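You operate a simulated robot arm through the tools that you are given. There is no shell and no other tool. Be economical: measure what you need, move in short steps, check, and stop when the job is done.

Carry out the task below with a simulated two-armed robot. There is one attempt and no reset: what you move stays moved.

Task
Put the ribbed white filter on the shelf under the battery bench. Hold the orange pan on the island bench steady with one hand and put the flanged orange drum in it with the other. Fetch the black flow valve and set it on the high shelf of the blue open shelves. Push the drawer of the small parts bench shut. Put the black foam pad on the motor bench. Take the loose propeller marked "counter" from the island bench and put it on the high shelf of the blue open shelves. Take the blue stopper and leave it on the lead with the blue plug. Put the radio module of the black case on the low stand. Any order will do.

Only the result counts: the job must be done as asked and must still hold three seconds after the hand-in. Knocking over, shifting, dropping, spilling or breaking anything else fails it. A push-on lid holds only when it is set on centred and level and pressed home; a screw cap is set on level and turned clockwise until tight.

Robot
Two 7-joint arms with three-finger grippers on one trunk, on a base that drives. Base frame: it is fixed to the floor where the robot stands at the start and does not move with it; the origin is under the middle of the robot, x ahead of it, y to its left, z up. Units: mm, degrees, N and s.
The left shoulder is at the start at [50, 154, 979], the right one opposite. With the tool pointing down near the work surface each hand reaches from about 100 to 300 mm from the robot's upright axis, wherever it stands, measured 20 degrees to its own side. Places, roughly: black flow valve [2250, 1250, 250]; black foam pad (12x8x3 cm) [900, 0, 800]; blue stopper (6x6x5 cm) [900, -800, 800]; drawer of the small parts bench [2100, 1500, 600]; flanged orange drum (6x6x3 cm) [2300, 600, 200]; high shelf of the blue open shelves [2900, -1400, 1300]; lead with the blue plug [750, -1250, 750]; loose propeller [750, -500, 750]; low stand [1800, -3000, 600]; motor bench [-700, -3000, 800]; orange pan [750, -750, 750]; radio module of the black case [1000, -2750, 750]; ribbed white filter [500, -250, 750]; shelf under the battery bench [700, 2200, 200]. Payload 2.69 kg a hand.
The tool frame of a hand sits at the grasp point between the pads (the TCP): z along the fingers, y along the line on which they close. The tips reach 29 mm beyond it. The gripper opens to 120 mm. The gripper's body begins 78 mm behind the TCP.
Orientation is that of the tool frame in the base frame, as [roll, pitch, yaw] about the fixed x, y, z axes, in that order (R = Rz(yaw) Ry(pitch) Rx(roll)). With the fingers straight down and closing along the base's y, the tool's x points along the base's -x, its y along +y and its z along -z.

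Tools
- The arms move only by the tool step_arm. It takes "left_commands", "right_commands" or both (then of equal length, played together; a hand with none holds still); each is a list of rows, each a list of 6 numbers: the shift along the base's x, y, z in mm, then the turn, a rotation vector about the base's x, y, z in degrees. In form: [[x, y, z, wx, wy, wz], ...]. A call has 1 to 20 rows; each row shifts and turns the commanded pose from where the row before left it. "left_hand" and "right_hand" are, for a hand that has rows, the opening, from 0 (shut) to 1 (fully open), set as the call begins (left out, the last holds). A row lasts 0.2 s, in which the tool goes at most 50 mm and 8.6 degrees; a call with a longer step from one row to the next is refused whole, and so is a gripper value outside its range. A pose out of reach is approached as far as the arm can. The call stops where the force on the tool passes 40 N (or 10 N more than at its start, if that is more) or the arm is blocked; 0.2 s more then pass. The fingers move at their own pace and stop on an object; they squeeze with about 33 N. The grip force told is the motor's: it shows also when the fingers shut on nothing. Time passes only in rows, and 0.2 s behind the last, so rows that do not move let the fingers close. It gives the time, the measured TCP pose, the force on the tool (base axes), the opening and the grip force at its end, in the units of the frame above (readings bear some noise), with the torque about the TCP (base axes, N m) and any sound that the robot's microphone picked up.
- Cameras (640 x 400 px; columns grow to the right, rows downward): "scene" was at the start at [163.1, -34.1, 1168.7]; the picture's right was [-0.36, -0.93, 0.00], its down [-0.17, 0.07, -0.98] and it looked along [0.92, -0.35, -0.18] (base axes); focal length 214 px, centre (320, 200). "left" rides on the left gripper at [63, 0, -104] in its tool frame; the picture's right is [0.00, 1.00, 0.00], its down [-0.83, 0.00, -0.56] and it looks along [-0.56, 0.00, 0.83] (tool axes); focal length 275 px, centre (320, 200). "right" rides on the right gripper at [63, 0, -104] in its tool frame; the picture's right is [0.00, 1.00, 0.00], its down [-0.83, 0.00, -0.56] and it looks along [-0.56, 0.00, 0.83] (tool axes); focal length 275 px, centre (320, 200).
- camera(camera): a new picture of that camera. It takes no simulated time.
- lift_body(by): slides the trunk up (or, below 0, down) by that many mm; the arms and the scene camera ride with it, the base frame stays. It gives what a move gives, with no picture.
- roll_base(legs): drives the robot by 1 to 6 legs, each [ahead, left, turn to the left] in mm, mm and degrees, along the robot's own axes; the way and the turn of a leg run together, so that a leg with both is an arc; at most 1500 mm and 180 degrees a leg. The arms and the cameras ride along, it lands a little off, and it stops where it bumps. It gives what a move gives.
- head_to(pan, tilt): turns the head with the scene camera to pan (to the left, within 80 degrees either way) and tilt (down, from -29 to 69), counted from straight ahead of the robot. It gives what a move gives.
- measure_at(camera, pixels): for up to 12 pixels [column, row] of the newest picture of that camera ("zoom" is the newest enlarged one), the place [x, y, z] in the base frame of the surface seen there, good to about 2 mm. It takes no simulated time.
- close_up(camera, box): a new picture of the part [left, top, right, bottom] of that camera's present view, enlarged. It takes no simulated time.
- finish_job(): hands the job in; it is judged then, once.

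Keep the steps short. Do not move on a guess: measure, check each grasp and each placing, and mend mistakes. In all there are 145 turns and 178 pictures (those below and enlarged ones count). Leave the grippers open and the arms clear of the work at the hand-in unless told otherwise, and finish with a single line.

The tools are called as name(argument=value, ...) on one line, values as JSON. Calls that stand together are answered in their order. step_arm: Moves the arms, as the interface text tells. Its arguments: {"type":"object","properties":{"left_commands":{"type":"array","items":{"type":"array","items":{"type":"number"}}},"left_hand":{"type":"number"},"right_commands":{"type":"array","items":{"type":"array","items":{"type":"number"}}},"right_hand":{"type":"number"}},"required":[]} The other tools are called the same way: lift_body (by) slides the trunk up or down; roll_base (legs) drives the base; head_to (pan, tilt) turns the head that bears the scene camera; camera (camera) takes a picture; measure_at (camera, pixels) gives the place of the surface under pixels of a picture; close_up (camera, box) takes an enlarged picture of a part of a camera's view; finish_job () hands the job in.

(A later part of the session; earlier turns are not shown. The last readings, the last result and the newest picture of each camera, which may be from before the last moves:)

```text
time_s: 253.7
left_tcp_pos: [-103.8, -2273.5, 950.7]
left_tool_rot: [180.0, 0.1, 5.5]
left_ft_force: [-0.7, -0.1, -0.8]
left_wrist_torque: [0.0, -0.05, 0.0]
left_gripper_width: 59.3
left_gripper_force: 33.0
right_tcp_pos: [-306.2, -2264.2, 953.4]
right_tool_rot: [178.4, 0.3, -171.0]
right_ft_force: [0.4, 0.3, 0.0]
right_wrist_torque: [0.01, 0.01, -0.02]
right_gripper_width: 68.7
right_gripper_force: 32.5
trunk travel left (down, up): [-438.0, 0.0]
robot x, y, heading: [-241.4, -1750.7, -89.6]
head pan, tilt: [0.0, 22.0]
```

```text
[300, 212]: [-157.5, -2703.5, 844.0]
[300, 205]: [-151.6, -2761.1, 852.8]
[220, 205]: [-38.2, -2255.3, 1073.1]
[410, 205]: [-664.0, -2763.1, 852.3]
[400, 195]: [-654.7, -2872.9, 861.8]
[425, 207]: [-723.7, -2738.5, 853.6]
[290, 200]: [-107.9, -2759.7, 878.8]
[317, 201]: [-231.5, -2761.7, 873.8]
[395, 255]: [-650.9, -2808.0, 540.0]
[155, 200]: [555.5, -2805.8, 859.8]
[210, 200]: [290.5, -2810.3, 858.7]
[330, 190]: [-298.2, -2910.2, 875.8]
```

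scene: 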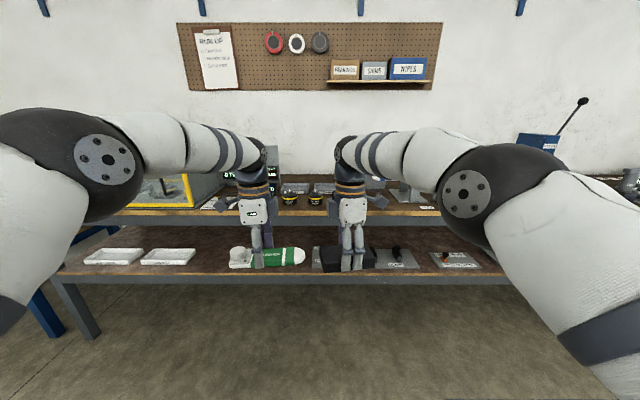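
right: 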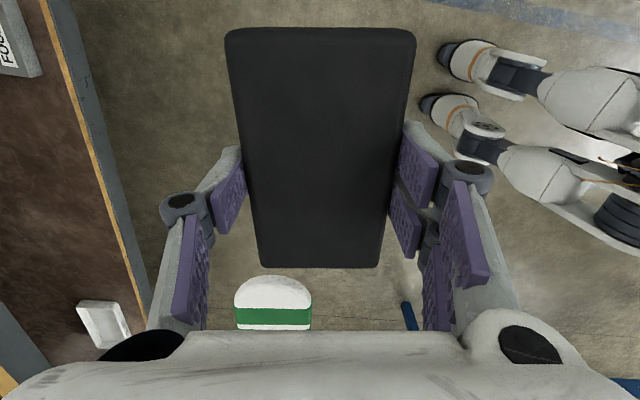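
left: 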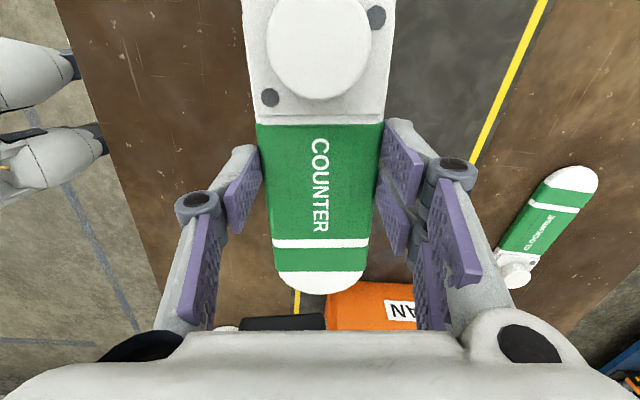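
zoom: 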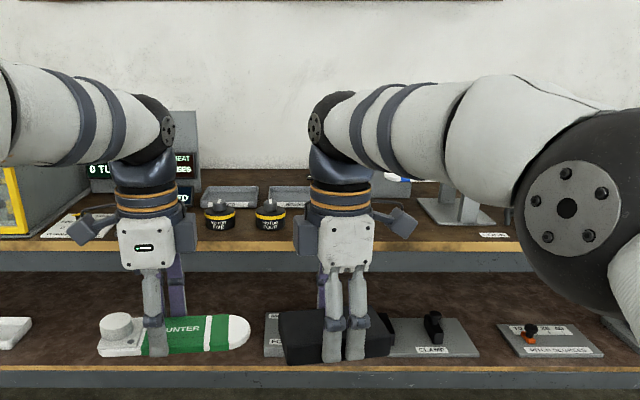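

Bench top z≈852. The area around x≈−400 is hidden behind my right hand; I shift right 330 mm to look at it between/left of the hands.

roll_base(legs=[[0, -400, 0]])

close_up(camera="scene", box=[120, 140, 440, 240])

```text
time_s: 257.4
left_tcp_pos: [-511.2, -2274.0, 951.0]
left_tool_rot: [-179.9, 0.1, 5.4]
left_ft_force: [-0.6, 0.4, -1.4]
left_wrist_torque: [-0.01, -0.04, 0.02]
left_gripper_width: 59.3
left_gripper_force: 32.7
right_tcp_pos: [-713.4, -2266.2, 954.0]
right_tool_rot: [178.4, 0.3, -171.2]
right_ft_force: [-0.1, -0.2, 0.2]
right_wrist_torque: [-0.01, 0.01, -0.01]
right_gripper_width: 68.5
right_gripper_force: 32.8
trunk travel left (down, up): [-438.0, 0.0]
robot x, y, heading: [-653.1, -1748.2, -90.2]
head pan, tilt: [0.0, 22.0]
```

```text
2.00 times, centred on (280, 190) of scene
```

zoom: 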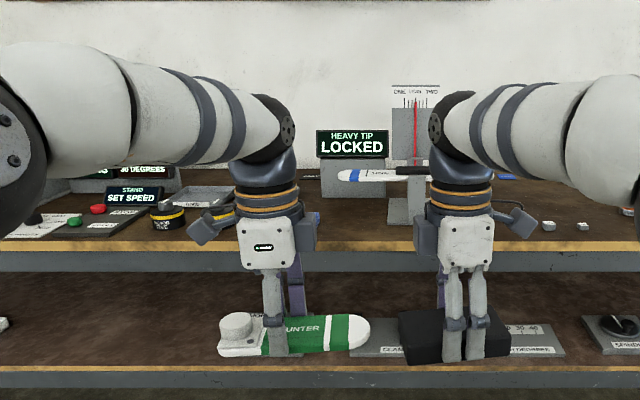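

measure_at(camera="zoom", pixels=[[340, 230], [340, 215], [340, 200], [370, 215], [400, 220], [410, 205], [330, 190], [325, 235], [390, 235], [550, 225], [430, 175]])

```text
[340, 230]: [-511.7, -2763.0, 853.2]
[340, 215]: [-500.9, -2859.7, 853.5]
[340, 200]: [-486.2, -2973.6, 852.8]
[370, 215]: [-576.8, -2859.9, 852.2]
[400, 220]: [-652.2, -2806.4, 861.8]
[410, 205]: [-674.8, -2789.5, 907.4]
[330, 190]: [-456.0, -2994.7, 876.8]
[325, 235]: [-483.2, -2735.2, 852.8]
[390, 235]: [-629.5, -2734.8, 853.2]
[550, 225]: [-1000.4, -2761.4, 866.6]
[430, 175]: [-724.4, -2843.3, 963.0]
```

measure_at(camera="zoom", pixels=[[135, 190], [120, 172], [165, 185], [165, 210], [200, 195], [215, 165], [140, 212], [350, 140], [50, 190]])

step_arm(left_commands=[[0, 0, 25, 0, 0, 0], [0, 0, 25, 0, 0, 0], [0, 0, 25, 0, 0, 0], [0, 0, 15, 0, 0, 0]])

```text
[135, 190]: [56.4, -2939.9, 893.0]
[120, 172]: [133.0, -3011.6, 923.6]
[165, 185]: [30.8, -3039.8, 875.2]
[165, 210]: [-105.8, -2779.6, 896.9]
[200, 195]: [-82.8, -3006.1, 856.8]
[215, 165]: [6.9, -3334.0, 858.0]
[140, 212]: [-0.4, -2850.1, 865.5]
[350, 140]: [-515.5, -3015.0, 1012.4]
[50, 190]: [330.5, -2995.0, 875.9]
```

```text
time_s: 258.4
left_tcp_pos: [-510.9, -2274.1, 1041.3]
left_tool_rot: [-179.9, 0.1, 5.3]
left_ft_force: [-0.1, 0.2, -0.1]
left_wrist_torque: [0.0, -0.02, 0.01]
left_gripper_width: 59.4
left_gripper_force: 33.1
right_tcp_pos: [-713.3, -2265.6, 954.7]
right_tool_rot: [178.5, 0.3, -171.2]
right_ft_force: [0.4, 0.2, -0.2]
right_wrist_torque: [0.0, -0.01, 0.0]
right_gripper_width: 68.2
right_gripper_force: 33.0
trunk travel left (down, up): [-438.0, 0.0]
robot x, y, heading: [-653.1, -1753.9, -90.1]
head pan, tilt: [0.0, 22.0]
```

Left hand raised clear. I drive so the right hand lands over (−430,−2785).

roll_base(legs=[[0, 283, 0], [400, 0, 0]])

camera(camera="scene")

camera(camera="right")

```text
time_s: 263.2
left_tcp_pos: [-228.1, -2676.4, 1040.1]
left_tool_rot: [180.0, 0.1, 5.5]
left_ft_force: [-0.4, 0.2, -0.8]
left_wrist_torque: [0.0, -0.03, 0.02]
left_gripper_width: 59.3
left_gripper_force: 33.0
right_tcp_pos: [-430.0, -2669.3, 953.5]
right_tool_rot: [178.4, 0.3, -171.1]
right_ft_force: [0.1, 0.2, -0.3]
right_wrist_torque: [0.04, 0.0, -0.03]
right_gripper_width: 68.4
right_gripper_force: 32.5
trunk travel left (down, up): [-438.0, 0.0]
robot x, y, heading: [-370.6, -2157.1, -89.9]
head pan, tilt: [0.0, 22.0]
```

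```text
73 pictures are left
```

scene: 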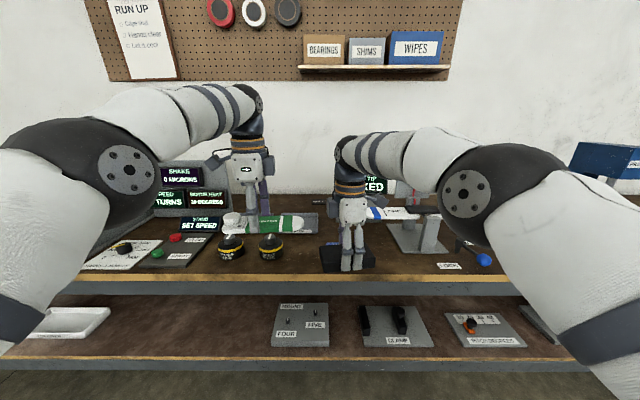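

```text
72 pictures are left
```

right: 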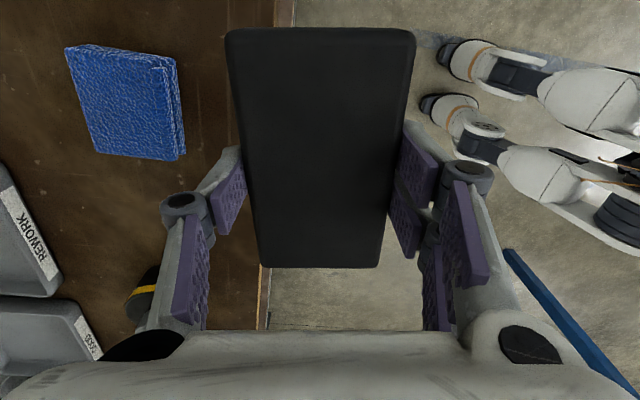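

There's a blue item on the bench near the target; I measure it.

measure_at(camera="right", pixels=[[72, 50], [175, 58], [95, 152], [182, 155], [125, 100], [270, 300], [40, 180], [50, 270], [140, 300], [205, 140], [230, 60], [180, 30]])

```text
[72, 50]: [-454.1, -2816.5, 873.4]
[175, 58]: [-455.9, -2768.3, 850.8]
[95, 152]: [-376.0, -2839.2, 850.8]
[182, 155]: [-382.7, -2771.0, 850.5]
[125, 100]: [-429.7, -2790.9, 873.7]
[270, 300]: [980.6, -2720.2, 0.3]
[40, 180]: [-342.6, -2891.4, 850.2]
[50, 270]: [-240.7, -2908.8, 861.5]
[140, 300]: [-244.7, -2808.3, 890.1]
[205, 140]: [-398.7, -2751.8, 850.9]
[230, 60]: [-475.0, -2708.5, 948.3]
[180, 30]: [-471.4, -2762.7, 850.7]
```

The blue item occupies x −455…−380. I choose a clear spot at (−515,−2772) and drive there.

roll_base(legs=[[0, -86, 0], [102, 0, 0]])

camera(camera="right")

camera(camera="scene")

```text
time_s: 265.3
left_tcp_pos: [-312.4, -2780.5, 1040.8]
left_tool_rot: [-180.0, 0.2, 5.5]
left_ft_force: [-0.8, -0.9, -1.0]
left_wrist_torque: [0.0, 0.0, 0.02]
left_gripper_width: 59.2
left_gripper_force: 33.0
right_tcp_pos: [-514.6, -2772.0, 953.3]
right_tool_rot: [178.4, 0.2, -171.2]
right_ft_force: [-0.3, -0.5, -0.4]
right_wrist_torque: [0.03, -0.03, 0.0]
right_gripper_width: 68.4
right_gripper_force: 33.1
trunk travel left (down, up): [-438.0, 0.0]
robot x, y, heading: [-453.7, -2256.1, -89.8]
head pan, tilt: [0.0, 22.0]
```

```text
71 pictures are left
```

right: 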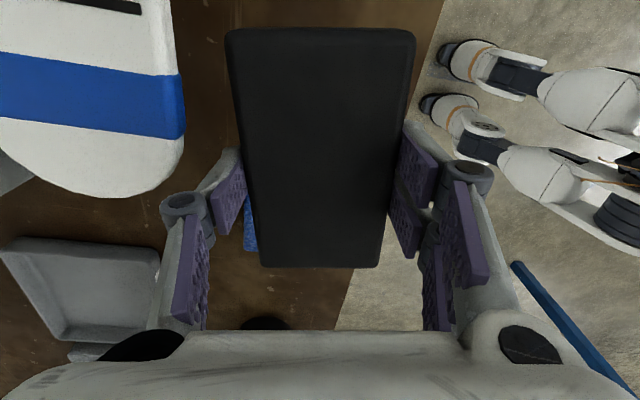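

```text
70 pictures are left
```

scene: 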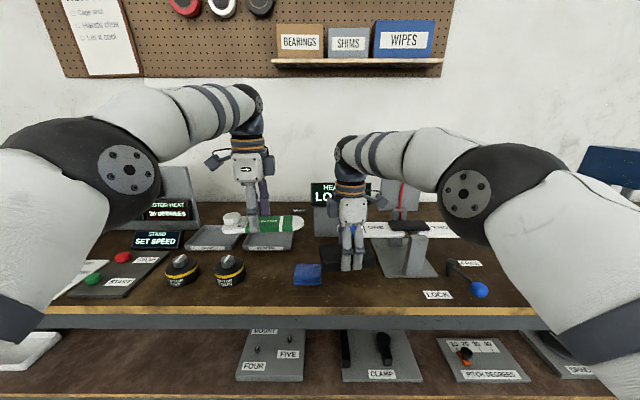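

measure_at(camera="right", pixels=[[178, 60], [180, 130], [120, 190], [60, 100], [215, 60], [160, 255], [210, 280], [250, 245]])

```text
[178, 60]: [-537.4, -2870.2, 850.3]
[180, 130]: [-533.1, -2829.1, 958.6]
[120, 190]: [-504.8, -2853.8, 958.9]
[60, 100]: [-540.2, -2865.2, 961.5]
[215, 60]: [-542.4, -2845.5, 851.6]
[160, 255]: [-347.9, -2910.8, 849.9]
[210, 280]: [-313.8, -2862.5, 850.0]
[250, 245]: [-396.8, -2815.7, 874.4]
```

Blade's near edge is at y −2829, z≈959, clear of my hand (y −2772). I lower the pad straight down onto the bench.

step_arm(right_commands=[[0, 2, -25, 0, 0, 0], [0, 2, -25, 0, 0, 0], [0, 0, -10, 0, 0, 0], [0, 0, -4, 0, 0, 0]])

step_arm(right_commands=[[0, 0, -2, 0, 0, 0], [0, 0, -2, 0, 0, 0]])

close_up(camera="scene", box=[260, 170, 460, 310])

```text
time_s: 266.3
left_tcp_pos: [-312.2, -2778.9, 1044.8]
left_tool_rot: [179.8, 0.2, 5.5]
left_ft_force: [0.3, -0.6, -1.5]
left_wrist_torque: [0.0, 0.01, 0.0]
left_gripper_width: 59.3
left_gripper_force: 33.0
right_tcp_pos: [-515.7, -2767.9, 894.0]
right_tool_rot: [178.9, 0.1, -171.1]
right_ft_force: [-4.0, -2.2, 27.0]
right_wrist_torque: [-0.29, -0.18, -0.08]
right_gripper_width: 68.9
right_gripper_force: 33.0
trunk travel left (down, up): [-438.0, 0.0]
robot x, y, heading: [-455.5, -2257.0, -90.0]
head pan, tilt: [0.0, 22.0]
```

```text
time_s: 266.9
left_tcp_pos: [-311.4, -2776.9, 1041.8]
left_tool_rot: [-179.9, 0.1, 5.6]
left_ft_force: [0.1, 0.6, -1.7]
left_wrist_torque: [0.0, -0.02, -0.01]
left_gripper_width: 59.4
left_gripper_force: 33.1
right_tcp_pos: [-517.0, -2768.1, 893.4]
right_tool_rot: [179.1, 0.2, -171.1]
right_ft_force: [-2.9, 6.6, 27.9]
right_wrist_torque: [0.14, 0.03, -0.22]
right_gripper_width: 68.9
right_gripper_force: 33.1
trunk travel left (down, up): [-438.0, 0.0]
robot x, y, heading: [-455.3, -2256.4, -90.0]
head pan, tilt: [0.0, 22.0]
stopped in row 2 (right hand): the force on the tool passed its limit at 40 N (the readings are from after the stop); the commanded pose is now the measured one
```

```text
2.86 times, centred on (360, 240) of scene
```

zoom: 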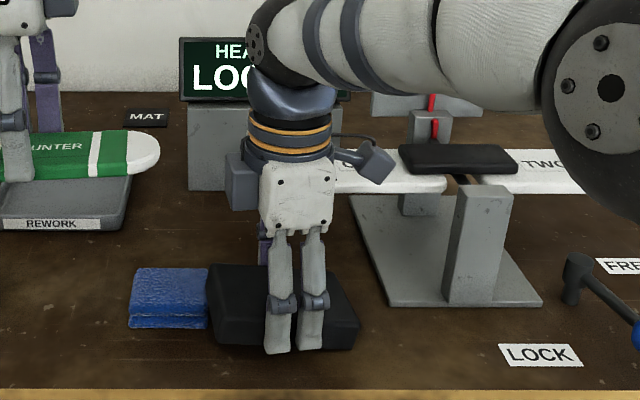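

Contact came ~8 mm early: the pad's long side is along x, and its left end reaches the blue item. I raise 25 mm and measure the neighbours.

step_arm(right_commands=[[0, 0, 15, 0, 0, 0], [0, 0, 15, 0, 0, 0]])

close_up(camera="scene", box=[260, 170, 460, 310])

measure_at(camera="zoom", pixels=[[135, 285], [200, 285], [170, 270], [210, 300], [215, 320], [350, 330], [385, 300], [540, 300], [355, 215], [360, 310], [340, 230]])

```text
time_s: 267.4
left_tcp_pos: [-311.6, -2779.0, 1040.9]
left_tool_rot: [-180.0, 0.2, 5.5]
left_ft_force: [0.4, -1.0, -0.3]
left_wrist_torque: [-0.02, -0.01, 0.0]
left_gripper_width: 59.2
left_gripper_force: 32.9
right_tcp_pos: [-514.6, -2768.9, 918.6]
right_tool_rot: [178.6, 0.2, -171.1]
right_ft_force: [0.5, 0.6, 0.1]
right_wrist_torque: [-0.02, 0.0, 0.0]
right_gripper_width: 68.4
right_gripper_force: 33.4
trunk travel left (down, up): [-438.0, 0.0]
robot x, y, heading: [-452.5, -2257.4, -89.8]
head pan, tilt: [0.0, 22.0]
```

```text
2.86 times, centred on (360, 240) of scene
```

zoom: 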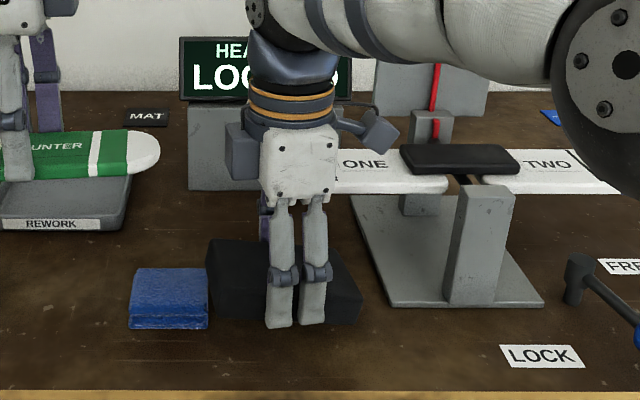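

```text
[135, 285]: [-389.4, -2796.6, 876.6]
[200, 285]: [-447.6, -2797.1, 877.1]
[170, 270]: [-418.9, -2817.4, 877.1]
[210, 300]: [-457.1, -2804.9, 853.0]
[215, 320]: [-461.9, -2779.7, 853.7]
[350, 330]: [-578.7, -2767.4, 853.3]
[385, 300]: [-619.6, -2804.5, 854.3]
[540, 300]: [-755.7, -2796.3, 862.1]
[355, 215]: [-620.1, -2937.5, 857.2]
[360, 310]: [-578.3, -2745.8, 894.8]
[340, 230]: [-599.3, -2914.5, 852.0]
```

The pad has sagged ~8 mm in the grip, so that contact was the bench itself; the blue item is untouched. I shift 12 mm away from it, lower to contact and release.

step_arm(right_commands=[[-12, 2, -10, 0, 0, 0], [0, 0, -8, 0, 0, 0], [0, 0, -5, 0, 0, 0]])

step_arm(right_commands=[[0, 0, 0, 0, 0, 0], [0, 0, 0, 0, 0, 0]], right_hand=0.75)

step_arm(right_commands=[[0, 0, 20, 0, 0, 0], [0, 0, 40, 0, 0, 0], [0, 0, 40, 0, 0, 0]])

close_up(camera="scene", box=[240, 160, 480, 320])

```text
time_s: 268.2
left_tcp_pos: [-311.3, -2779.5, 1041.5]
left_tool_rot: [-180.0, 0.1, 5.5]
left_ft_force: [-0.7, -0.1, -1.2]
left_wrist_torque: [0.0, 0.02, -0.02]
left_gripper_width: 59.3
left_gripper_force: 33.3
right_tcp_pos: [-528.2, -2766.7, 896.5]
right_tool_rot: [178.9, 0.2, -171.0]
right_ft_force: [-0.1, 0.1, 0.1]
right_wrist_torque: [0.0, -0.03, 0.01]
right_gripper_width: 68.3
right_gripper_force: 33.0
trunk travel left (down, up): [-438.0, 0.0]
robot x, y, heading: [-457.0, -2259.4, -89.6]
head pan, tilt: [0.0, 22.0]
```

```text
time_s: 268.9
left_tcp_pos: [-311.5, -2779.7, 1041.0]
left_tool_rot: [179.9, 0.1, 5.5]
left_ft_force: [0.5, -0.3, -0.9]
left_wrist_torque: [0.0, 0.01, 0.0]
left_gripper_width: 59.3
left_gripper_force: 32.9
right_tcp_pos: [-528.1, -2765.8, 896.4]
right_tool_rot: [178.7, 0.2, -171.1]
right_ft_force: [-0.2, 0.5, 1.3]
right_wrist_torque: [0.0, 0.0, -0.04]
right_gripper_width: 90.0
right_gripper_force: 0.1
trunk travel left (down, up): [-438.0, 0.0]
robot x, y, heading: [-453.1, -2252.9, -90.1]
head pan, tilt: [0.0, 22.0]
```

```text
time_s: 269.6
left_tcp_pos: [-312.8, -2779.2, 1041.7]
left_tool_rot: [-180.0, 0.1, 5.5]
left_ft_force: [-0.3, 0.4, -1.1]
left_wrist_torque: [-0.01, -0.03, -0.02]
left_gripper_width: 59.0
left_gripper_force: 33.3
right_tcp_pos: [-526.0, -2765.0, 997.1]
right_tool_rot: [178.7, 0.2, -171.1]
right_ft_force: [0.4, -0.3, 0.2]
right_wrist_torque: [0.0, -0.02, 0.04]
right_gripper_width: 90.0
right_gripper_force: 0.1
trunk travel left (down, up): [-438.0, 0.0]
robot x, y, heading: [-458.7, -2257.9, -89.8]
head pan, tilt: [0.0, 22.0]
```

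```text
2.50 times, centred on (360, 240) of scene
```

zoom: 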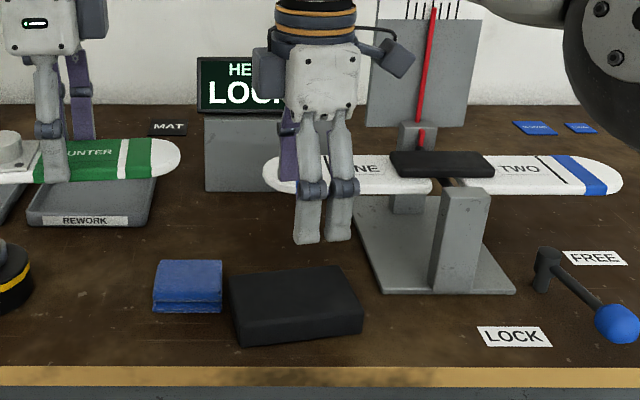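

Pad lies flat on the motor bench, clear of its neighbours. Next the radio module: I back off and drive left (+x) to x≈950 and look.

roll_base(legs=[[-280, 0, 0], [0, 1350, 0]])

head_to(pan=0, tilt=25)

camera(camera="scene")

```text
time_s: 281.8
left_tcp_pos: [1040.2, -2510.0, 1041.0]
left_tool_rot: [180.0, 0.1, 5.2]
left_ft_force: [0.4, 0.0, -0.2]
left_wrist_torque: [0.01, 0.02, -0.01]
left_gripper_width: 59.1
left_gripper_force: 33.0
right_tcp_pos: [826.6, -2494.4, 997.9]
right_tool_rot: [178.7, 0.1, -171.6]
right_ft_force: [0.3, 0.2, 0.5]
right_wrist_torque: [0.0, 0.0, 0.01]
right_gripper_width: 90.1
right_gripper_force: 0.0
trunk travel left (down, up): [-438.0, 0.0]
robot x, y, heading: [901.6, -1984.2, -89.9]
head pan, tilt: [0.0, 22.0]
```

```text
time_s: 282.4
left_tcp_pos: [1040.8, -2509.2, 1041.2]
left_tool_rot: [-180.0, 0.1, 5.2]
left_ft_force: [-0.8, 0.3, -1.2]
left_wrist_torque: [-0.03, 0.0, 0.03]
left_gripper_width: 59.5
left_gripper_force: 33.0
right_tcp_pos: [826.4, -2494.9, 997.2]
right_tool_rot: [178.7, 0.2, -171.4]
right_ft_force: [0.1, 0.0, -0.5]
right_wrist_torque: [-0.02, 0.0, 0.03]
right_gripper_width: 90.1
right_gripper_force: 0.1
trunk travel left (down, up): [-438.0, 0.0]
robot x, y, heading: [901.5, -1989.1, -89.9]
head pan, tilt: [0.0, 25.0]
```

```text
66 pictures are left
```

scene: 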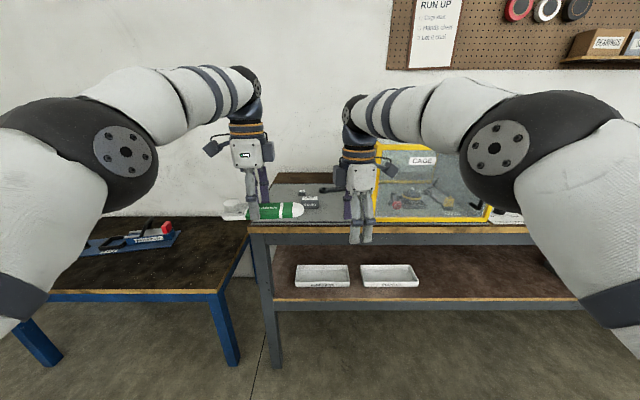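

close_up(camera="scene", box=[200, 160, 400, 260])

measure_at(camera="scene", pixels=[[311, 202], [320, 205], [302, 196], [330, 187], [300, 222], [150, 265], [150, 292], [230, 280], [60, 280], [150, 240], [200, 230], [345, 210]])

```text
3.20 times, centred on (300, 210) of scene
```

zoom: 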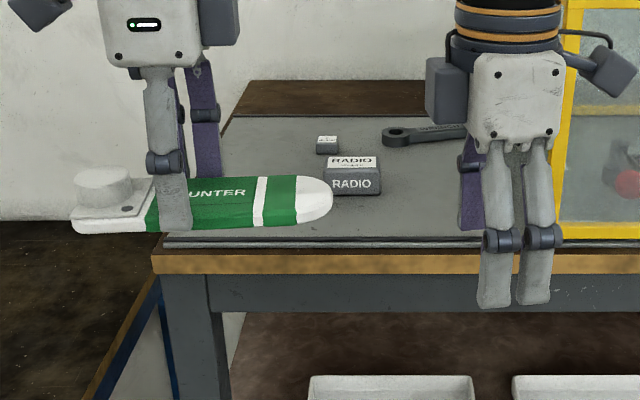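

```text
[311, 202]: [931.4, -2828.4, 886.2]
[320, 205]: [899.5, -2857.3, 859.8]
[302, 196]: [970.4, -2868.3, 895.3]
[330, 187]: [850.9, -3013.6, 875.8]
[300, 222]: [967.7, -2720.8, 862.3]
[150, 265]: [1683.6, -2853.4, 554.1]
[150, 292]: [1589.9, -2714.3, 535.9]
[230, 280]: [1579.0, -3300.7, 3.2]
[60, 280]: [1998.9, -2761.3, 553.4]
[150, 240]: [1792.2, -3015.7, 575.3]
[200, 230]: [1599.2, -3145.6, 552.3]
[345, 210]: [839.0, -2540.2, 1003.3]
```

I see a block labelled RADIO near (925,−2840). I move closer to identify which radio has the black case.

roll_base(legs=[[0, 130, 0], [220, 0, 0]])

camera(camera="right")

camera(camera="scene")

```text
time_s: 285.4
left_tcp_pos: [1171.8, -2731.9, 1041.2]
left_tool_rot: [-179.9, 0.0, 5.0]
left_ft_force: [-0.1, -0.1, -0.7]
left_wrist_torque: [0.01, -0.03, -0.01]
left_gripper_width: 59.4
left_gripper_force: 33.3
right_tcp_pos: [957.6, -2716.7, 998.1]
right_tool_rot: [178.6, 0.2, -171.6]
right_ft_force: [1.3, 0.8, 0.5]
right_wrist_torque: [0.05, 0.02, -0.01]
right_gripper_width: 90.0
right_gripper_force: 0.1
trunk travel left (down, up): [-438.0, 0.0]
robot x, y, heading: [1036.3, -2209.3, -90.1]
head pan, tilt: [0.0, 25.0]
```

```text
64 pictures are left
```

right: 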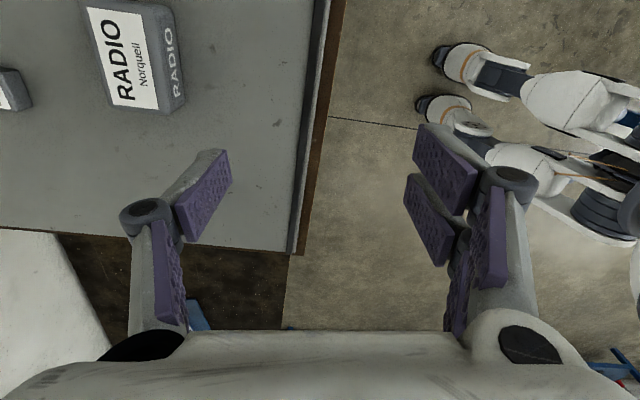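

```text
63 pictures are left
```

scene: 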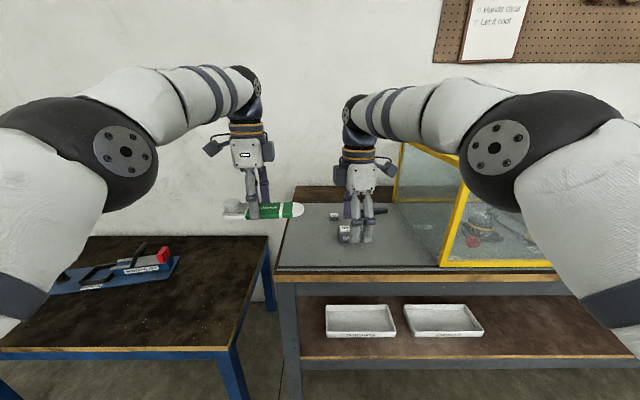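

Two blocks are here; I zoom in on both.

close_up(camera="scene", box=[310, 190, 400, 250])

close_up(camera="right", box=[0, 0, 200, 130])

measure_at(camera="right", pixels=[[125, 60], [90, 12], [155, 8], [110, 108], [182, 100], [175, 50], [15, 90], [250, 100]])

```text
6.67 times, centred on (355, 220) of scene
```

zoom: 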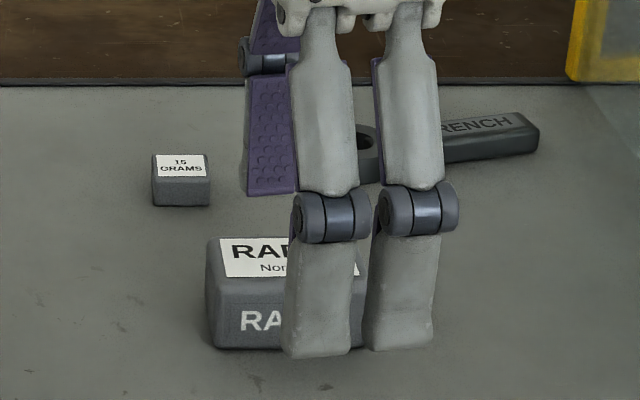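

```text
3.08 times, centred on (100, 65) of right
```

zoom: 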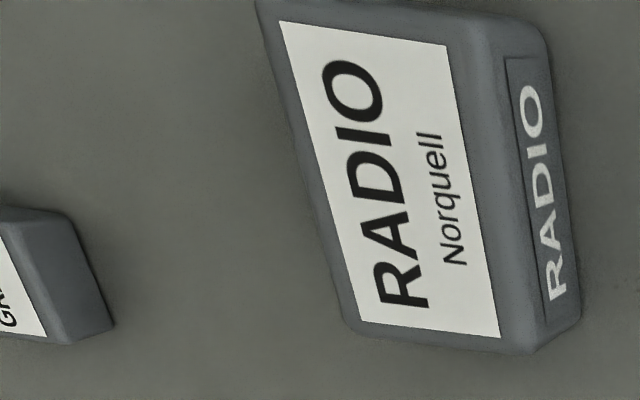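

```text
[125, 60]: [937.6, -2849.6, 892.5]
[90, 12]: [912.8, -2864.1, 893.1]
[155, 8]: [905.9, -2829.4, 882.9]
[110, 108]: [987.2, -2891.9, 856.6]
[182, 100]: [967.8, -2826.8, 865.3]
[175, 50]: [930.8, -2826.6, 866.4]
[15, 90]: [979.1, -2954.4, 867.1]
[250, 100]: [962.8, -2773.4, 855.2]
```

This is the only radio at the stated place (the other block is a 15‑gram weight). It is aligned with the axes, centre ≈(938,−2850), z 856–893. I square the tool (−8.4°) and drive above it.

roll_base(legs=[[132, -20, 0]])

step_arm(right_commands=[[0, 0, -20, 0, 0, -4.2], [0, 0, -15, 0, 0, -4.2]])

camera(camera="right")

```text
time_s: 286.7
left_tcp_pos: [1149.9, -2862.8, 1041.2]
left_tool_rot: [-180.0, 0.1, 5.0]
left_ft_force: [0.5, 0.1, -0.6]
left_wrist_torque: [0.03, 0.01, -0.01]
left_gripper_width: 59.3
left_gripper_force: 33.1
right_tcp_pos: [934.8, -2847.6, 997.0]
right_tool_rot: [178.6, 0.2, -171.8]
right_ft_force: [0.3, 0.2, 0.9]
right_wrist_torque: [0.02, -0.01, 0.0]
right_gripper_width: 89.9
right_gripper_force: 0.1
trunk travel left (down, up): [-438.0, 0.0]
robot x, y, heading: [1012.3, -2336.7, -90.4]
head pan, tilt: [0.0, 25.0]
```

```text
time_s: 287.3
left_tcp_pos: [1150.4, -2861.5, 1041.1]
left_tool_rot: [-180.0, 0.1, 5.0]
left_ft_force: [0.2, 1.2, -0.6]
left_wrist_torque: [0.0, 0.0, 0.07]
left_gripper_width: 59.2
left_gripper_force: 33.1
right_tcp_pos: [935.6, -2846.7, 961.6]
right_tool_rot: [178.8, 0.2, 179.8]
right_ft_force: [-0.3, -0.4, 0.1]
right_wrist_torque: [-0.01, -0.03, 0.0]
right_gripper_width: 90.0
right_gripper_force: 0.0
trunk travel left (down, up): [-438.0, 0.0]
robot x, y, heading: [1012.8, -2336.7, -90.2]
head pan, tilt: [0.0, 25.0]
```

```text
60 pictures are left
```

right: 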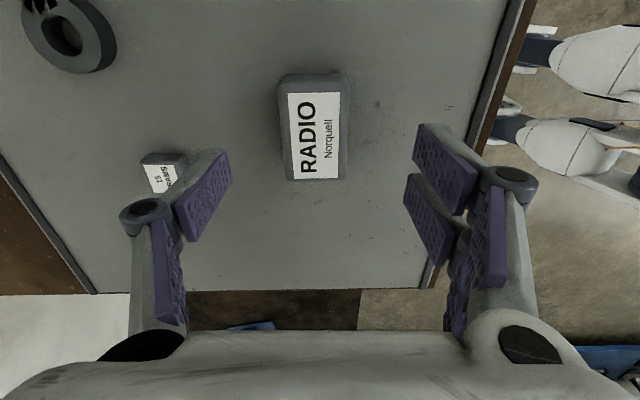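

measure_at(camera="right", pixels=[[316, 130], [284, 130], [346, 130], [316, 88], [316, 178], [270, 130], [290, 178], [342, 178], [165, 160]])

```text
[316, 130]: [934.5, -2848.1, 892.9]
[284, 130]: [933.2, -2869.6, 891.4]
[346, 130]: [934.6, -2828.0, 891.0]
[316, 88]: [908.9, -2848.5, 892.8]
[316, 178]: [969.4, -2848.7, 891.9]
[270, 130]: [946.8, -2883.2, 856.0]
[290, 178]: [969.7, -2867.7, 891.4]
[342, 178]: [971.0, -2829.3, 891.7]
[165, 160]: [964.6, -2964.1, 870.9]
```

Centre (938,−2849). Lower to z≈889 and grip.

step_arm(right_commands=[[1, -1, -30, 0, 0, 0], [1, -1, -30, 0, 0, 0], [0, 0, -13, 0, 0, 0]])

step_arm(right_commands=[[0, 0, 0, 0, 0, 0], [0, 0, 0, 0, 0, 0], [0, 0, 0, 0, 0, 0]], right_hand=0)

step_arm(right_commands=[[0, 0, 20, 0, 0, 0], [0, 0, 40, 0, 0, 0], [0, 0, 40, 0, 0, 0]])

camera(camera="right")

```text
time_s: 288.1
left_tcp_pos: [1150.5, -2861.8, 1041.0]
left_tool_rot: [-179.9, 0.1, 5.1]
left_ft_force: [1.1, -0.4, -0.6]
left_wrist_torque: [-0.01, 0.01, 0.01]
left_gripper_width: 59.3
left_gripper_force: 33.1
right_tcp_pos: [937.2, -2847.3, 888.1]
right_tool_rot: [178.9, 0.3, 179.9]
right_ft_force: [-0.8, -0.5, 0.6]
right_wrist_torque: [-0.01, 0.0, -0.01]
right_gripper_width: 89.7
right_gripper_force: 0.1
trunk travel left (down, up): [-438.0, 0.0]
robot x, y, heading: [1011.9, -2338.6, -90.4]
head pan, tilt: [0.0, 25.0]
```

```text
time_s: 288.9
left_tcp_pos: [1151.6, -2862.7, 1042.2]
left_tool_rot: [-180.0, 0.1, 5.0]
left_ft_force: [-0.9, -0.2, 0.5]
left_wrist_torque: [-0.02, -0.02, -0.01]
left_gripper_width: 59.3
left_gripper_force: 32.4
right_tcp_pos: [936.5, -2846.5, 888.6]
right_tool_rot: [178.8, 0.2, 179.9]
right_ft_force: [-0.3, 0.2, 1.8]
right_wrist_torque: [-0.03, 0.07, 0.0]
right_gripper_width: 44.3
right_gripper_force: 32.7
trunk travel left (down, up): [-438.0, 0.0]
robot x, y, heading: [1016.5, -2340.7, -90.4]
head pan, tilt: [0.0, 25.0]
```

```text
time_s: 289.7
left_tcp_pos: [1151.0, -2860.8, 1041.2]
left_tool_rot: [-180.0, 0.1, 5.0]
left_ft_force: [0.1, 0.1, -0.9]
left_wrist_torque: [-0.05, 0.01, -0.01]
left_gripper_width: 59.2
left_gripper_force: 32.9
right_tcp_pos: [937.9, -2848.9, 990.9]
right_tool_rot: [178.8, 0.2, 179.9]
right_ft_force: [-0.7, 0.5, -0.5]
right_wrist_torque: [-0.03, -0.01, 0.03]
right_gripper_width: 44.2
right_gripper_force: 33.3
trunk travel left (down, up): [-438.0, 0.0]
robot x, y, heading: [1011.2, -2335.8, -90.2]
head pan, tilt: [0.0, 25.0]
```

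```text
59 pictures are left
```

right: 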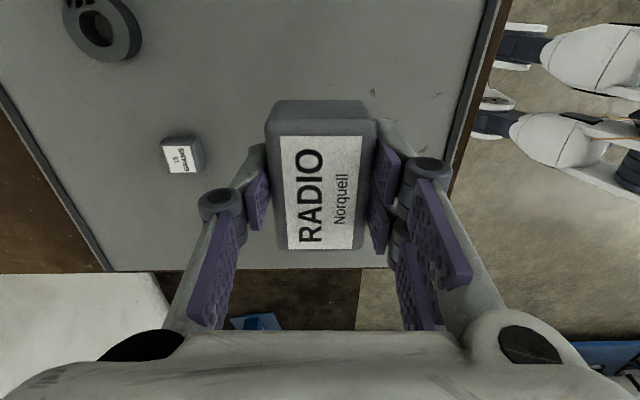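

Radio held (44 mm). The low stand is the blue bench (top z≈553). I back off, drive left, then lower the trunk 300 mm.

roll_base(legs=[[-330, 0, 0.3], [0, 590, 0]])

lift_body(by=-300)

head_to(pan=0, tilt=30)

camera(camera="scene")

```text
time_s: 296.6
left_tcp_pos: [1761.2, -2531.7, 1042.3]
left_tool_rot: [180.0, 0.1, 5.8]
left_ft_force: [-0.2, -0.1, -0.4]
left_wrist_torque: [0.0, 0.02, 0.01]
left_gripper_width: 59.4
left_gripper_force: 33.3
right_tcp_pos: [1548.7, -2521.1, 990.4]
right_tool_rot: [178.8, 0.3, -179.4]
right_ft_force: [0.4, -0.1, -1.5]
right_wrist_torque: [0.03, 0.01, 0.03]
right_gripper_width: 44.4
right_gripper_force: 32.9
trunk travel left (down, up): [-438.0, 0.0]
robot x, y, heading: [1616.5, -2012.9, -89.7]
head pan, tilt: [0.0, 25.0]
```

```text
time_s: 299.6
left_tcp_pos: [1762.2, -2533.0, 741.1]
left_tool_rot: [-179.9, 0.1, 5.7]
left_ft_force: [0.5, 1.1, -0.7]
left_wrist_torque: [0.0, -0.02, 0.0]
left_gripper_width: 59.5
left_gripper_force: 32.4
right_tcp_pos: [1548.7, -2520.8, 691.9]
right_tool_rot: [178.8, 0.2, -179.5]
right_ft_force: [1.0, -0.4, -0.6]
right_wrist_torque: [-0.02, -0.01, 0.0]
right_gripper_width: 44.2
right_gripper_force: 32.5
trunk travel left (down, up): [-138.0, 300.0]
robot x, y, heading: [1618.1, -2006.4, -89.8]
head pan, tilt: [0.0, 25.0]
```

```text
time_s: 300.2
left_tcp_pos: [1762.1, -2531.4, 741.5]
left_tool_rot: [180.0, 0.1, 5.6]
left_ft_force: [-0.5, -0.4, -1.3]
left_wrist_torque: [0.0, 0.02, 0.01]
left_gripper_width: 59.3
left_gripper_force: 32.5
right_tcp_pos: [1548.7, -2521.4, 690.4]
right_tool_rot: [178.8, 0.1, -179.4]
right_ft_force: [-0.9, -0.9, -0.6]
right_wrist_torque: [0.03, 0.01, 0.03]
right_gripper_width: 44.4
right_gripper_force: 32.9
trunk travel left (down, up): [-138.0, 300.0]
robot x, y, heading: [1618.3, -2011.4, -90.0]
head pan, tilt: [0.0, 30.0]
```

```text
58 pictures are left
```

scene: 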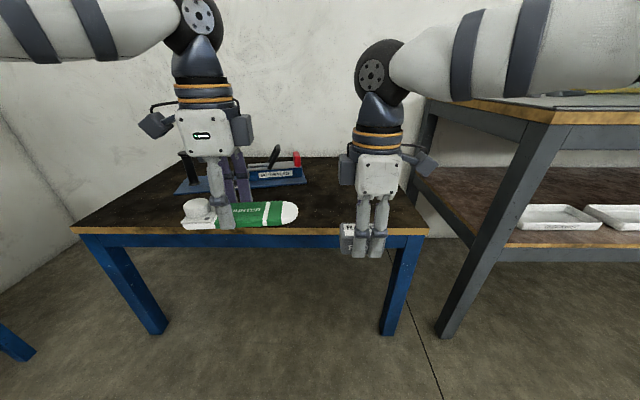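

measure_at(camera="scene", pixels=[[420, 232], [80, 228], [320, 195], [320, 215], [320, 175], [300, 165], [270, 180], [190, 188], [320, 230], [330, 160], [410, 205]])

close_up(camera="scene", box=[160, 140, 440, 260])

```text
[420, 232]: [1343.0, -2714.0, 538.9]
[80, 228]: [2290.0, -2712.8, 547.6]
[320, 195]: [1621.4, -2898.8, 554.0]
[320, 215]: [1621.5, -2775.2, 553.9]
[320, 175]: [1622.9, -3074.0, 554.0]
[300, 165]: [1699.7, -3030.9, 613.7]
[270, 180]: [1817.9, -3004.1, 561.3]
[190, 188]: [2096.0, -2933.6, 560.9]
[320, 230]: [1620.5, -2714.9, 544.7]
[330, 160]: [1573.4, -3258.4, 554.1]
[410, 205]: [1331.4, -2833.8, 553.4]
```

```text
2.29 times, centred on (300, 200) of scene
```

zoom: 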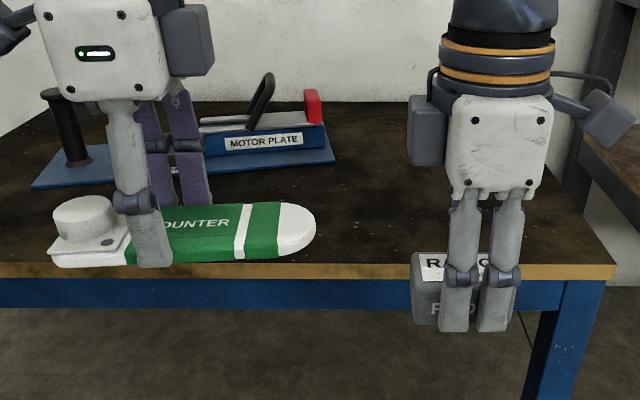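

Stand top z=554, clear at (1550,−2830). I drive 305 mm ahead and lower the radio.

roll_base(legs=[[305, 0, 0]])

step_arm(right_commands=[[0, 0, -35, 0, 0, 0], [0, 0, -35, 0, 0, 0], [0, 0, -20, 0, 0, 0], [0, 0, -8, 0, 0, 0]])

camera(camera="scene")

```text
time_s: 302.3
left_tcp_pos: [1764.1, -2840.1, 740.8]
left_tool_rot: [180.0, 0.0, 5.6]
left_ft_force: [0.7, 0.3, -0.4]
left_wrist_torque: [-0.01, 0.0, 0.02]
left_gripper_width: 59.2
left_gripper_force: 32.8
right_tcp_pos: [1552.0, -2829.4, 691.1]
right_tool_rot: [178.8, 0.2, -179.3]
right_ft_force: [-0.6, -0.4, -1.1]
right_wrist_torque: [-0.02, 0.02, -0.01]
right_gripper_width: 44.6
right_gripper_force: 32.9
trunk travel left (down, up): [-138.0, 300.0]
robot x, y, heading: [1622.1, -2316.3, -89.6]
head pan, tilt: [0.0, 30.0]
```

```text
time_s: 303.3
left_tcp_pos: [1763.2, -2840.6, 741.7]
left_tool_rot: [-179.9, 0.1, 5.6]
left_ft_force: [-0.2, 0.2, -0.9]
left_wrist_torque: [0.02, -0.04, 0.0]
left_gripper_width: 59.2
left_gripper_force: 32.8
right_tcp_pos: [1551.6, -2828.9, 594.1]
right_tool_rot: [178.8, 0.2, -179.2]
right_ft_force: [0.4, 0.2, -1.6]
right_wrist_torque: [0.0, 0.03, 0.03]
right_gripper_width: 44.0
right_gripper_force: 32.7
trunk travel left (down, up): [-138.0, 300.0]
robot x, y, heading: [1618.8, -2319.3, -89.6]
head pan, tilt: [0.0, 30.0]
```

```text
56 pictures are left
```

scene: 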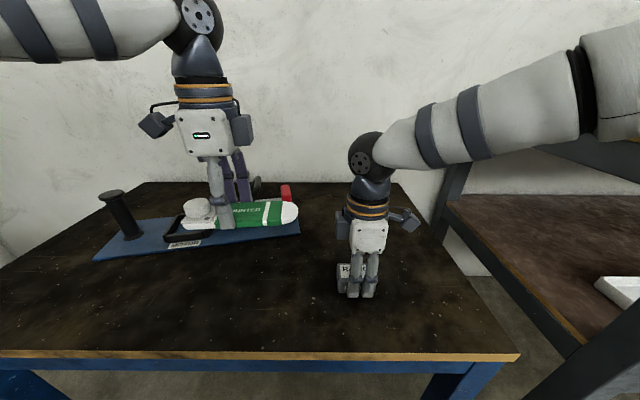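

Now the last few mm to contact, then release and lift.

step_arm(right_commands=[[0, 0, -4, 0, 0, 0], [0, 0, -2, 0, 0, 0], [0, 0, -2, 0, 0, 0], [0, 0, -1, 0, 0, 0]])

step_arm(right_commands=[[0, 0, 0, 0, 0, 0], [0, 0, 0, 0, 0, 0]], right_hand=0.65)

step_arm(right_commands=[[0, 0, 20, 0, 0, 0], [0, 0, 40, 0, 0, 0], [0, 0, 40, 0, 0, 0], [0, 0, 20, 0, 0, 0]])

camera(camera="scene")

```text
time_s: 304.3
left_tcp_pos: [1763.8, -2839.2, 741.4]
left_tool_rot: [179.9, 0.1, 5.7]
left_ft_force: [-0.3, -1.1, -0.8]
left_wrist_torque: [-0.04, 0.02, -0.02]
left_gripper_width: 59.1
left_gripper_force: 32.8
right_tcp_pos: [1551.0, -2830.7, 584.2]
right_tool_rot: [178.8, 0.2, -179.3]
right_ft_force: [-0.6, -0.9, -0.6]
right_wrist_torque: [0.0, -0.03, 0.03]
right_gripper_width: 44.2
right_gripper_force: 33.2
trunk travel left (down, up): [-138.0, 300.0]
robot x, y, heading: [1620.3, -2320.9, -89.5]
head pan, tilt: [0.0, 30.0]
```

```text
time_s: 304.9
left_tcp_pos: [1764.8, -2840.1, 741.7]
left_tool_rot: [180.0, 0.2, 5.6]
left_ft_force: [-0.1, -0.2, -0.1]
left_wrist_torque: [0.02, -0.04, 0.0]
left_gripper_width: 59.3
left_gripper_force: 32.6
right_tcp_pos: [1551.6, -2829.1, 583.1]
right_tool_rot: [178.8, 0.2, -179.3]
right_ft_force: [0.4, -0.4, 0.2]
right_wrist_torque: [-0.02, -0.01, 0.0]
right_gripper_width: 77.9
right_gripper_force: 0.0
trunk travel left (down, up): [-138.0, 300.0]
robot x, y, heading: [1620.2, -2320.0, -89.8]
head pan, tilt: [0.0, 30.0]
```

```text
time_s: 305.9
left_tcp_pos: [1764.2, -2839.7, 741.5]
left_tool_rot: [-180.0, 0.1, 5.6]
left_ft_force: [0.0, -0.1, -1.8]
left_wrist_torque: [0.0, 0.01, 0.0]
left_gripper_width: 59.4
left_gripper_force: 33.4
right_tcp_pos: [1551.0, -2828.1, 704.9]
right_tool_rot: [178.8, 0.2, -179.3]
right_ft_force: [-0.6, 0.5, -0.2]
right_wrist_torque: [-0.01, -0.03, 0.03]
right_gripper_width: 78.0
right_gripper_force: 0.1
trunk travel left (down, up): [-138.0, 300.0]
robot x, y, heading: [1616.0, -2316.3, -89.6]
head pan, tilt: [0.0, 30.0]
```

```text
55 pictures are left
```

scene: 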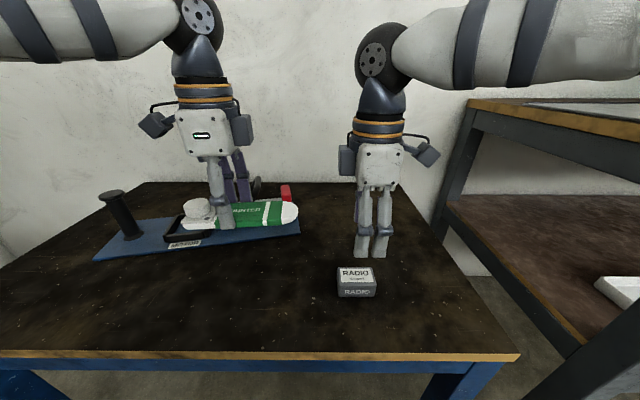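

Radio sits on the low stand. Now the propeller: I back away, raise the trunk, drive to the blue shelves and turn to heading −55° so the left hand leads.

roll_base(legs=[[-400, 0, 0]])

lift_body(by=300)

roll_base(legs=[[-1150, 150, 0], [0, 0, 35]])

step_arm(left_commands=[[0, 0, 40, 0, 0, 7], [0, 0, 40, 0, 0, 7], [0, 0, 40, 0, 0, 7], [0, 0, 40, 0, 0, 7], [0, 0, 40, 0, 0, 7], [0, 0, 40, 0, 0, 7], [0, 0, 30, 0, 0, 7], [0, 0, 20, 0, 0, 6]])

```text
time_s: 308.4
left_tcp_pos: [1763.1, -2433.8, 741.1]
left_tool_rot: [180.0, 0.1, 6.2]
left_ft_force: [0.2, -0.4, -0.3]
left_wrist_torque: [0.0, -0.02, 0.04]
left_gripper_width: 59.2
left_gripper_force: 33.3
right_tcp_pos: [1551.3, -2424.9, 703.1]
right_tool_rot: [178.9, 0.1, -178.9]
right_ft_force: [0.5, -0.3, -0.5]
right_wrist_torque: [0.04, -0.03, 0.0]
right_gripper_width: 77.8
right_gripper_force: 0.0
trunk travel left (down, up): [-138.0, 300.0]
robot x, y, heading: [1613.6, -1915.7, -89.0]
head pan, tilt: [0.0, 30.0]
```

```text
time_s: 311.4
left_tcp_pos: [1763.5, -2435.6, 1041.1]
left_tool_rot: [-179.9, 0.1, 6.0]
left_ft_force: [0.5, 0.4, -1.1]
left_wrist_torque: [0.02, 0.01, -0.01]
left_gripper_width: 59.1
left_gripper_force: 33.3
right_tcp_pos: [1551.3, -2425.1, 1001.9]
right_tool_rot: [178.6, 0.2, -178.9]
right_ft_force: [-0.6, -0.1, -0.3]
right_wrist_torque: [0.02, -0.04, 0.01]
right_gripper_width: 78.1
right_gripper_force: 0.1
trunk travel left (down, up): [-438.0, 0.0]
robot x, y, heading: [1613.9, -1912.3, -89.1]
head pan, tilt: [0.0, 30.0]
```

```text
time_s: 319.0
left_tcp_pos: [2174.2, -1104.2, 1042.0]
left_tool_rot: [-180.0, 0.1, 41.1]
left_ft_force: [-0.6, 0.0, -1.0]
left_wrist_torque: [0.02, -0.02, 0.02]
left_gripper_width: 59.2
left_gripper_force: 33.1
right_tcp_pos: [1993.1, -1217.8, 1004.3]
right_tool_rot: [178.8, 0.1, -144.0]
right_ft_force: [-0.4, -0.5, 0.5]
right_wrist_torque: [-0.02, 0.01, 0.01]
right_gripper_width: 78.0
right_gripper_force: 0.0
trunk travel left (down, up): [-438.0, 0.0]
robot x, y, heading: [1756.1, -762.6, -54.3]
head pan, tilt: [0.0, 30.0]
```

```text
time_s: 320.8
left_tcp_pos: [2129.0, -1043.6, 1187.2]
left_tool_rot: [179.8, 0.1, 73.7]
left_ft_force: [0.0, -0.4, -0.7]
left_wrist_torque: [0.02, 0.0, -0.02]
left_gripper_width: 59.6
left_gripper_force: 33.2
left hand out of reach, approached as far as the arm can: row 1, 2, 3, 4, 5, 6, 7, 8
right_tcp_pos: [1994.4, -1217.8, 1003.9]
right_tool_rot: [178.8, 0.2, -143.8]
right_ft_force: [-0.4, -0.6, 0.1]
right_wrist_torque: [-0.01, 0.04, -0.01]
right_gripper_width: 77.9
right_gripper_force: 0.0
trunk travel left (down, up): [-438.0, 0.0]
robot x, y, heading: [1755.8, -756.4, -54.1]
head pan, tilt: [0.0, 30.0]
```

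The hand needs to be further out to the side to reach higher. I move it outward and up.

step_arm(left_commands=[[16, 12, 5, 0, 0, 0], [16, 12, 5, 0, 0, 0], [16, 12, 15, 0, 0, 0], [16, 12, 20, 0, 0, 0], [16, 12, 20, 0, 0, 0], [0, 0, 30, 0, 0, 3], [0, 0, 30, 0, 0, 3], [-5, 5, 30, 0, 0, 3], [-5, 5, 30, 0, 0, 3]])

camera(camera="left")

```text
time_s: 322.8
left_tcp_pos: [2140.4, -961.0, 1241.6]
left_tool_rot: [179.5, 0.4, 81.7]
left_ft_force: [-0.6, -0.2, -0.7]
left_wrist_torque: [-0.01, -0.03, -0.01]
left_gripper_width: 58.9
left_gripper_force: 32.8
left hand out of reach, approached as far as the arm can: row 3, 4, 5, 6, 7, 8, 9
right_tcp_pos: [1992.3, -1217.4, 1006.1]
right_tool_rot: [179.1, 0.2, -143.9]
right_ft_force: [-0.5, 0.4, 0.1]
right_wrist_torque: [-0.01, -0.03, 0.0]
right_gripper_width: 77.9
right_gripper_force: 0.1
trunk travel left (down, up): [-438.0, 0.0]
robot x, y, heading: [1754.8, -761.0, -54.3]
head pan, tilt: [0.0, 30.0]
```

```text
54 pictures are left
```

left: 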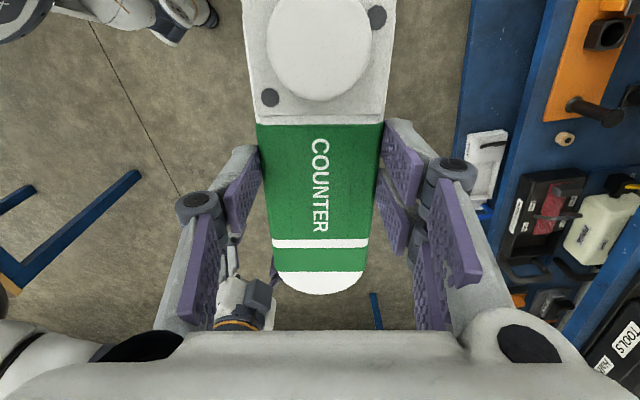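

I pull the hand closer to the robot while raising, which should allow more height.

step_arm(left_commands=[[-9, 12, 10, 0, 0, 0], [-9, 12, 10, 0, 0, 0], [-9, 12, 12, 0, 0, 0], [-9, 12, 12, 0, 0, 0], [-9, 12, 15, 0, 0, 0], [-9, 12, 15, 0, 0, 0], [-5, 8, 20, 0, 0, 0], [-5, 8, 20, 0, 0, 0]])

```text
time_s: 324.6
left_tcp_pos: [2125.4, -940.1, 1260.2]
left_tool_rot: [179.8, 0.4, 82.6]
left_ft_force: [-0.4, -0.2, -0.9]
left_wrist_torque: [-0.01, 0.01, 0.03]
left_gripper_width: 59.3
left_gripper_force: 33.0
left hand out of reach, approached as far as the arm can: row 3, 4, 5, 6, 7, 8
right_tcp_pos: [1993.1, -1217.0, 1004.7]
right_tool_rot: [178.8, 0.2, -144.0]
right_ft_force: [-0.9, -0.6, 0.0]
right_wrist_torque: [-0.03, 0.03, 0.0]
right_gripper_width: 77.9
right_gripper_force: 0.1
trunk travel left (down, up): [-438.0, 0.0]
robot x, y, heading: [1754.9, -761.0, -54.1]
head pan, tilt: [0.0, 30.0]
```

A vertical tool cannot go that high; a forward tilt allowed it for the valve. I try tilting the tool ~23° toward the shelf about y while raising.

step_arm(left_commands=[[0, 0, 5, 0, -7.5, 0], [0, 0, 10, 0, -7.5, 0], [0, 0, 15, 0, -7.5, 0], [-4, 4, 20, 0, 0, 0], [-4, 4, 20, 0, 0, 0], [-4, 4, 20, 0, 0, 0], [-4, 4, 20, 0, 0, 0]])

```text
time_s: 326.2
left_tcp_pos: [2123.8, -935.9, 1312.2]
left_tool_rot: [159.0, -3.8, 83.4]
left_ft_force: [-0.7, 0.3, -0.9]
left_wrist_torque: [0.01, 0.04, -0.02]
left_gripper_width: 59.2
left_gripper_force: 32.9
left hand out of reach, approached as far as the arm can: row 5, 6, 7
right_tcp_pos: [1995.5, -1218.2, 1003.5]
right_tool_rot: [178.8, 0.1, -144.1]
right_ft_force: [-0.2, 0.5, -0.7]
right_wrist_torque: [0.04, 0.0, 0.02]
right_gripper_width: 77.8
right_gripper_force: 0.0
trunk travel left (down, up): [-438.0, 0.0]
robot x, y, heading: [1754.8, -762.1, -54.1]
head pan, tilt: [0.0, 30.0]
```

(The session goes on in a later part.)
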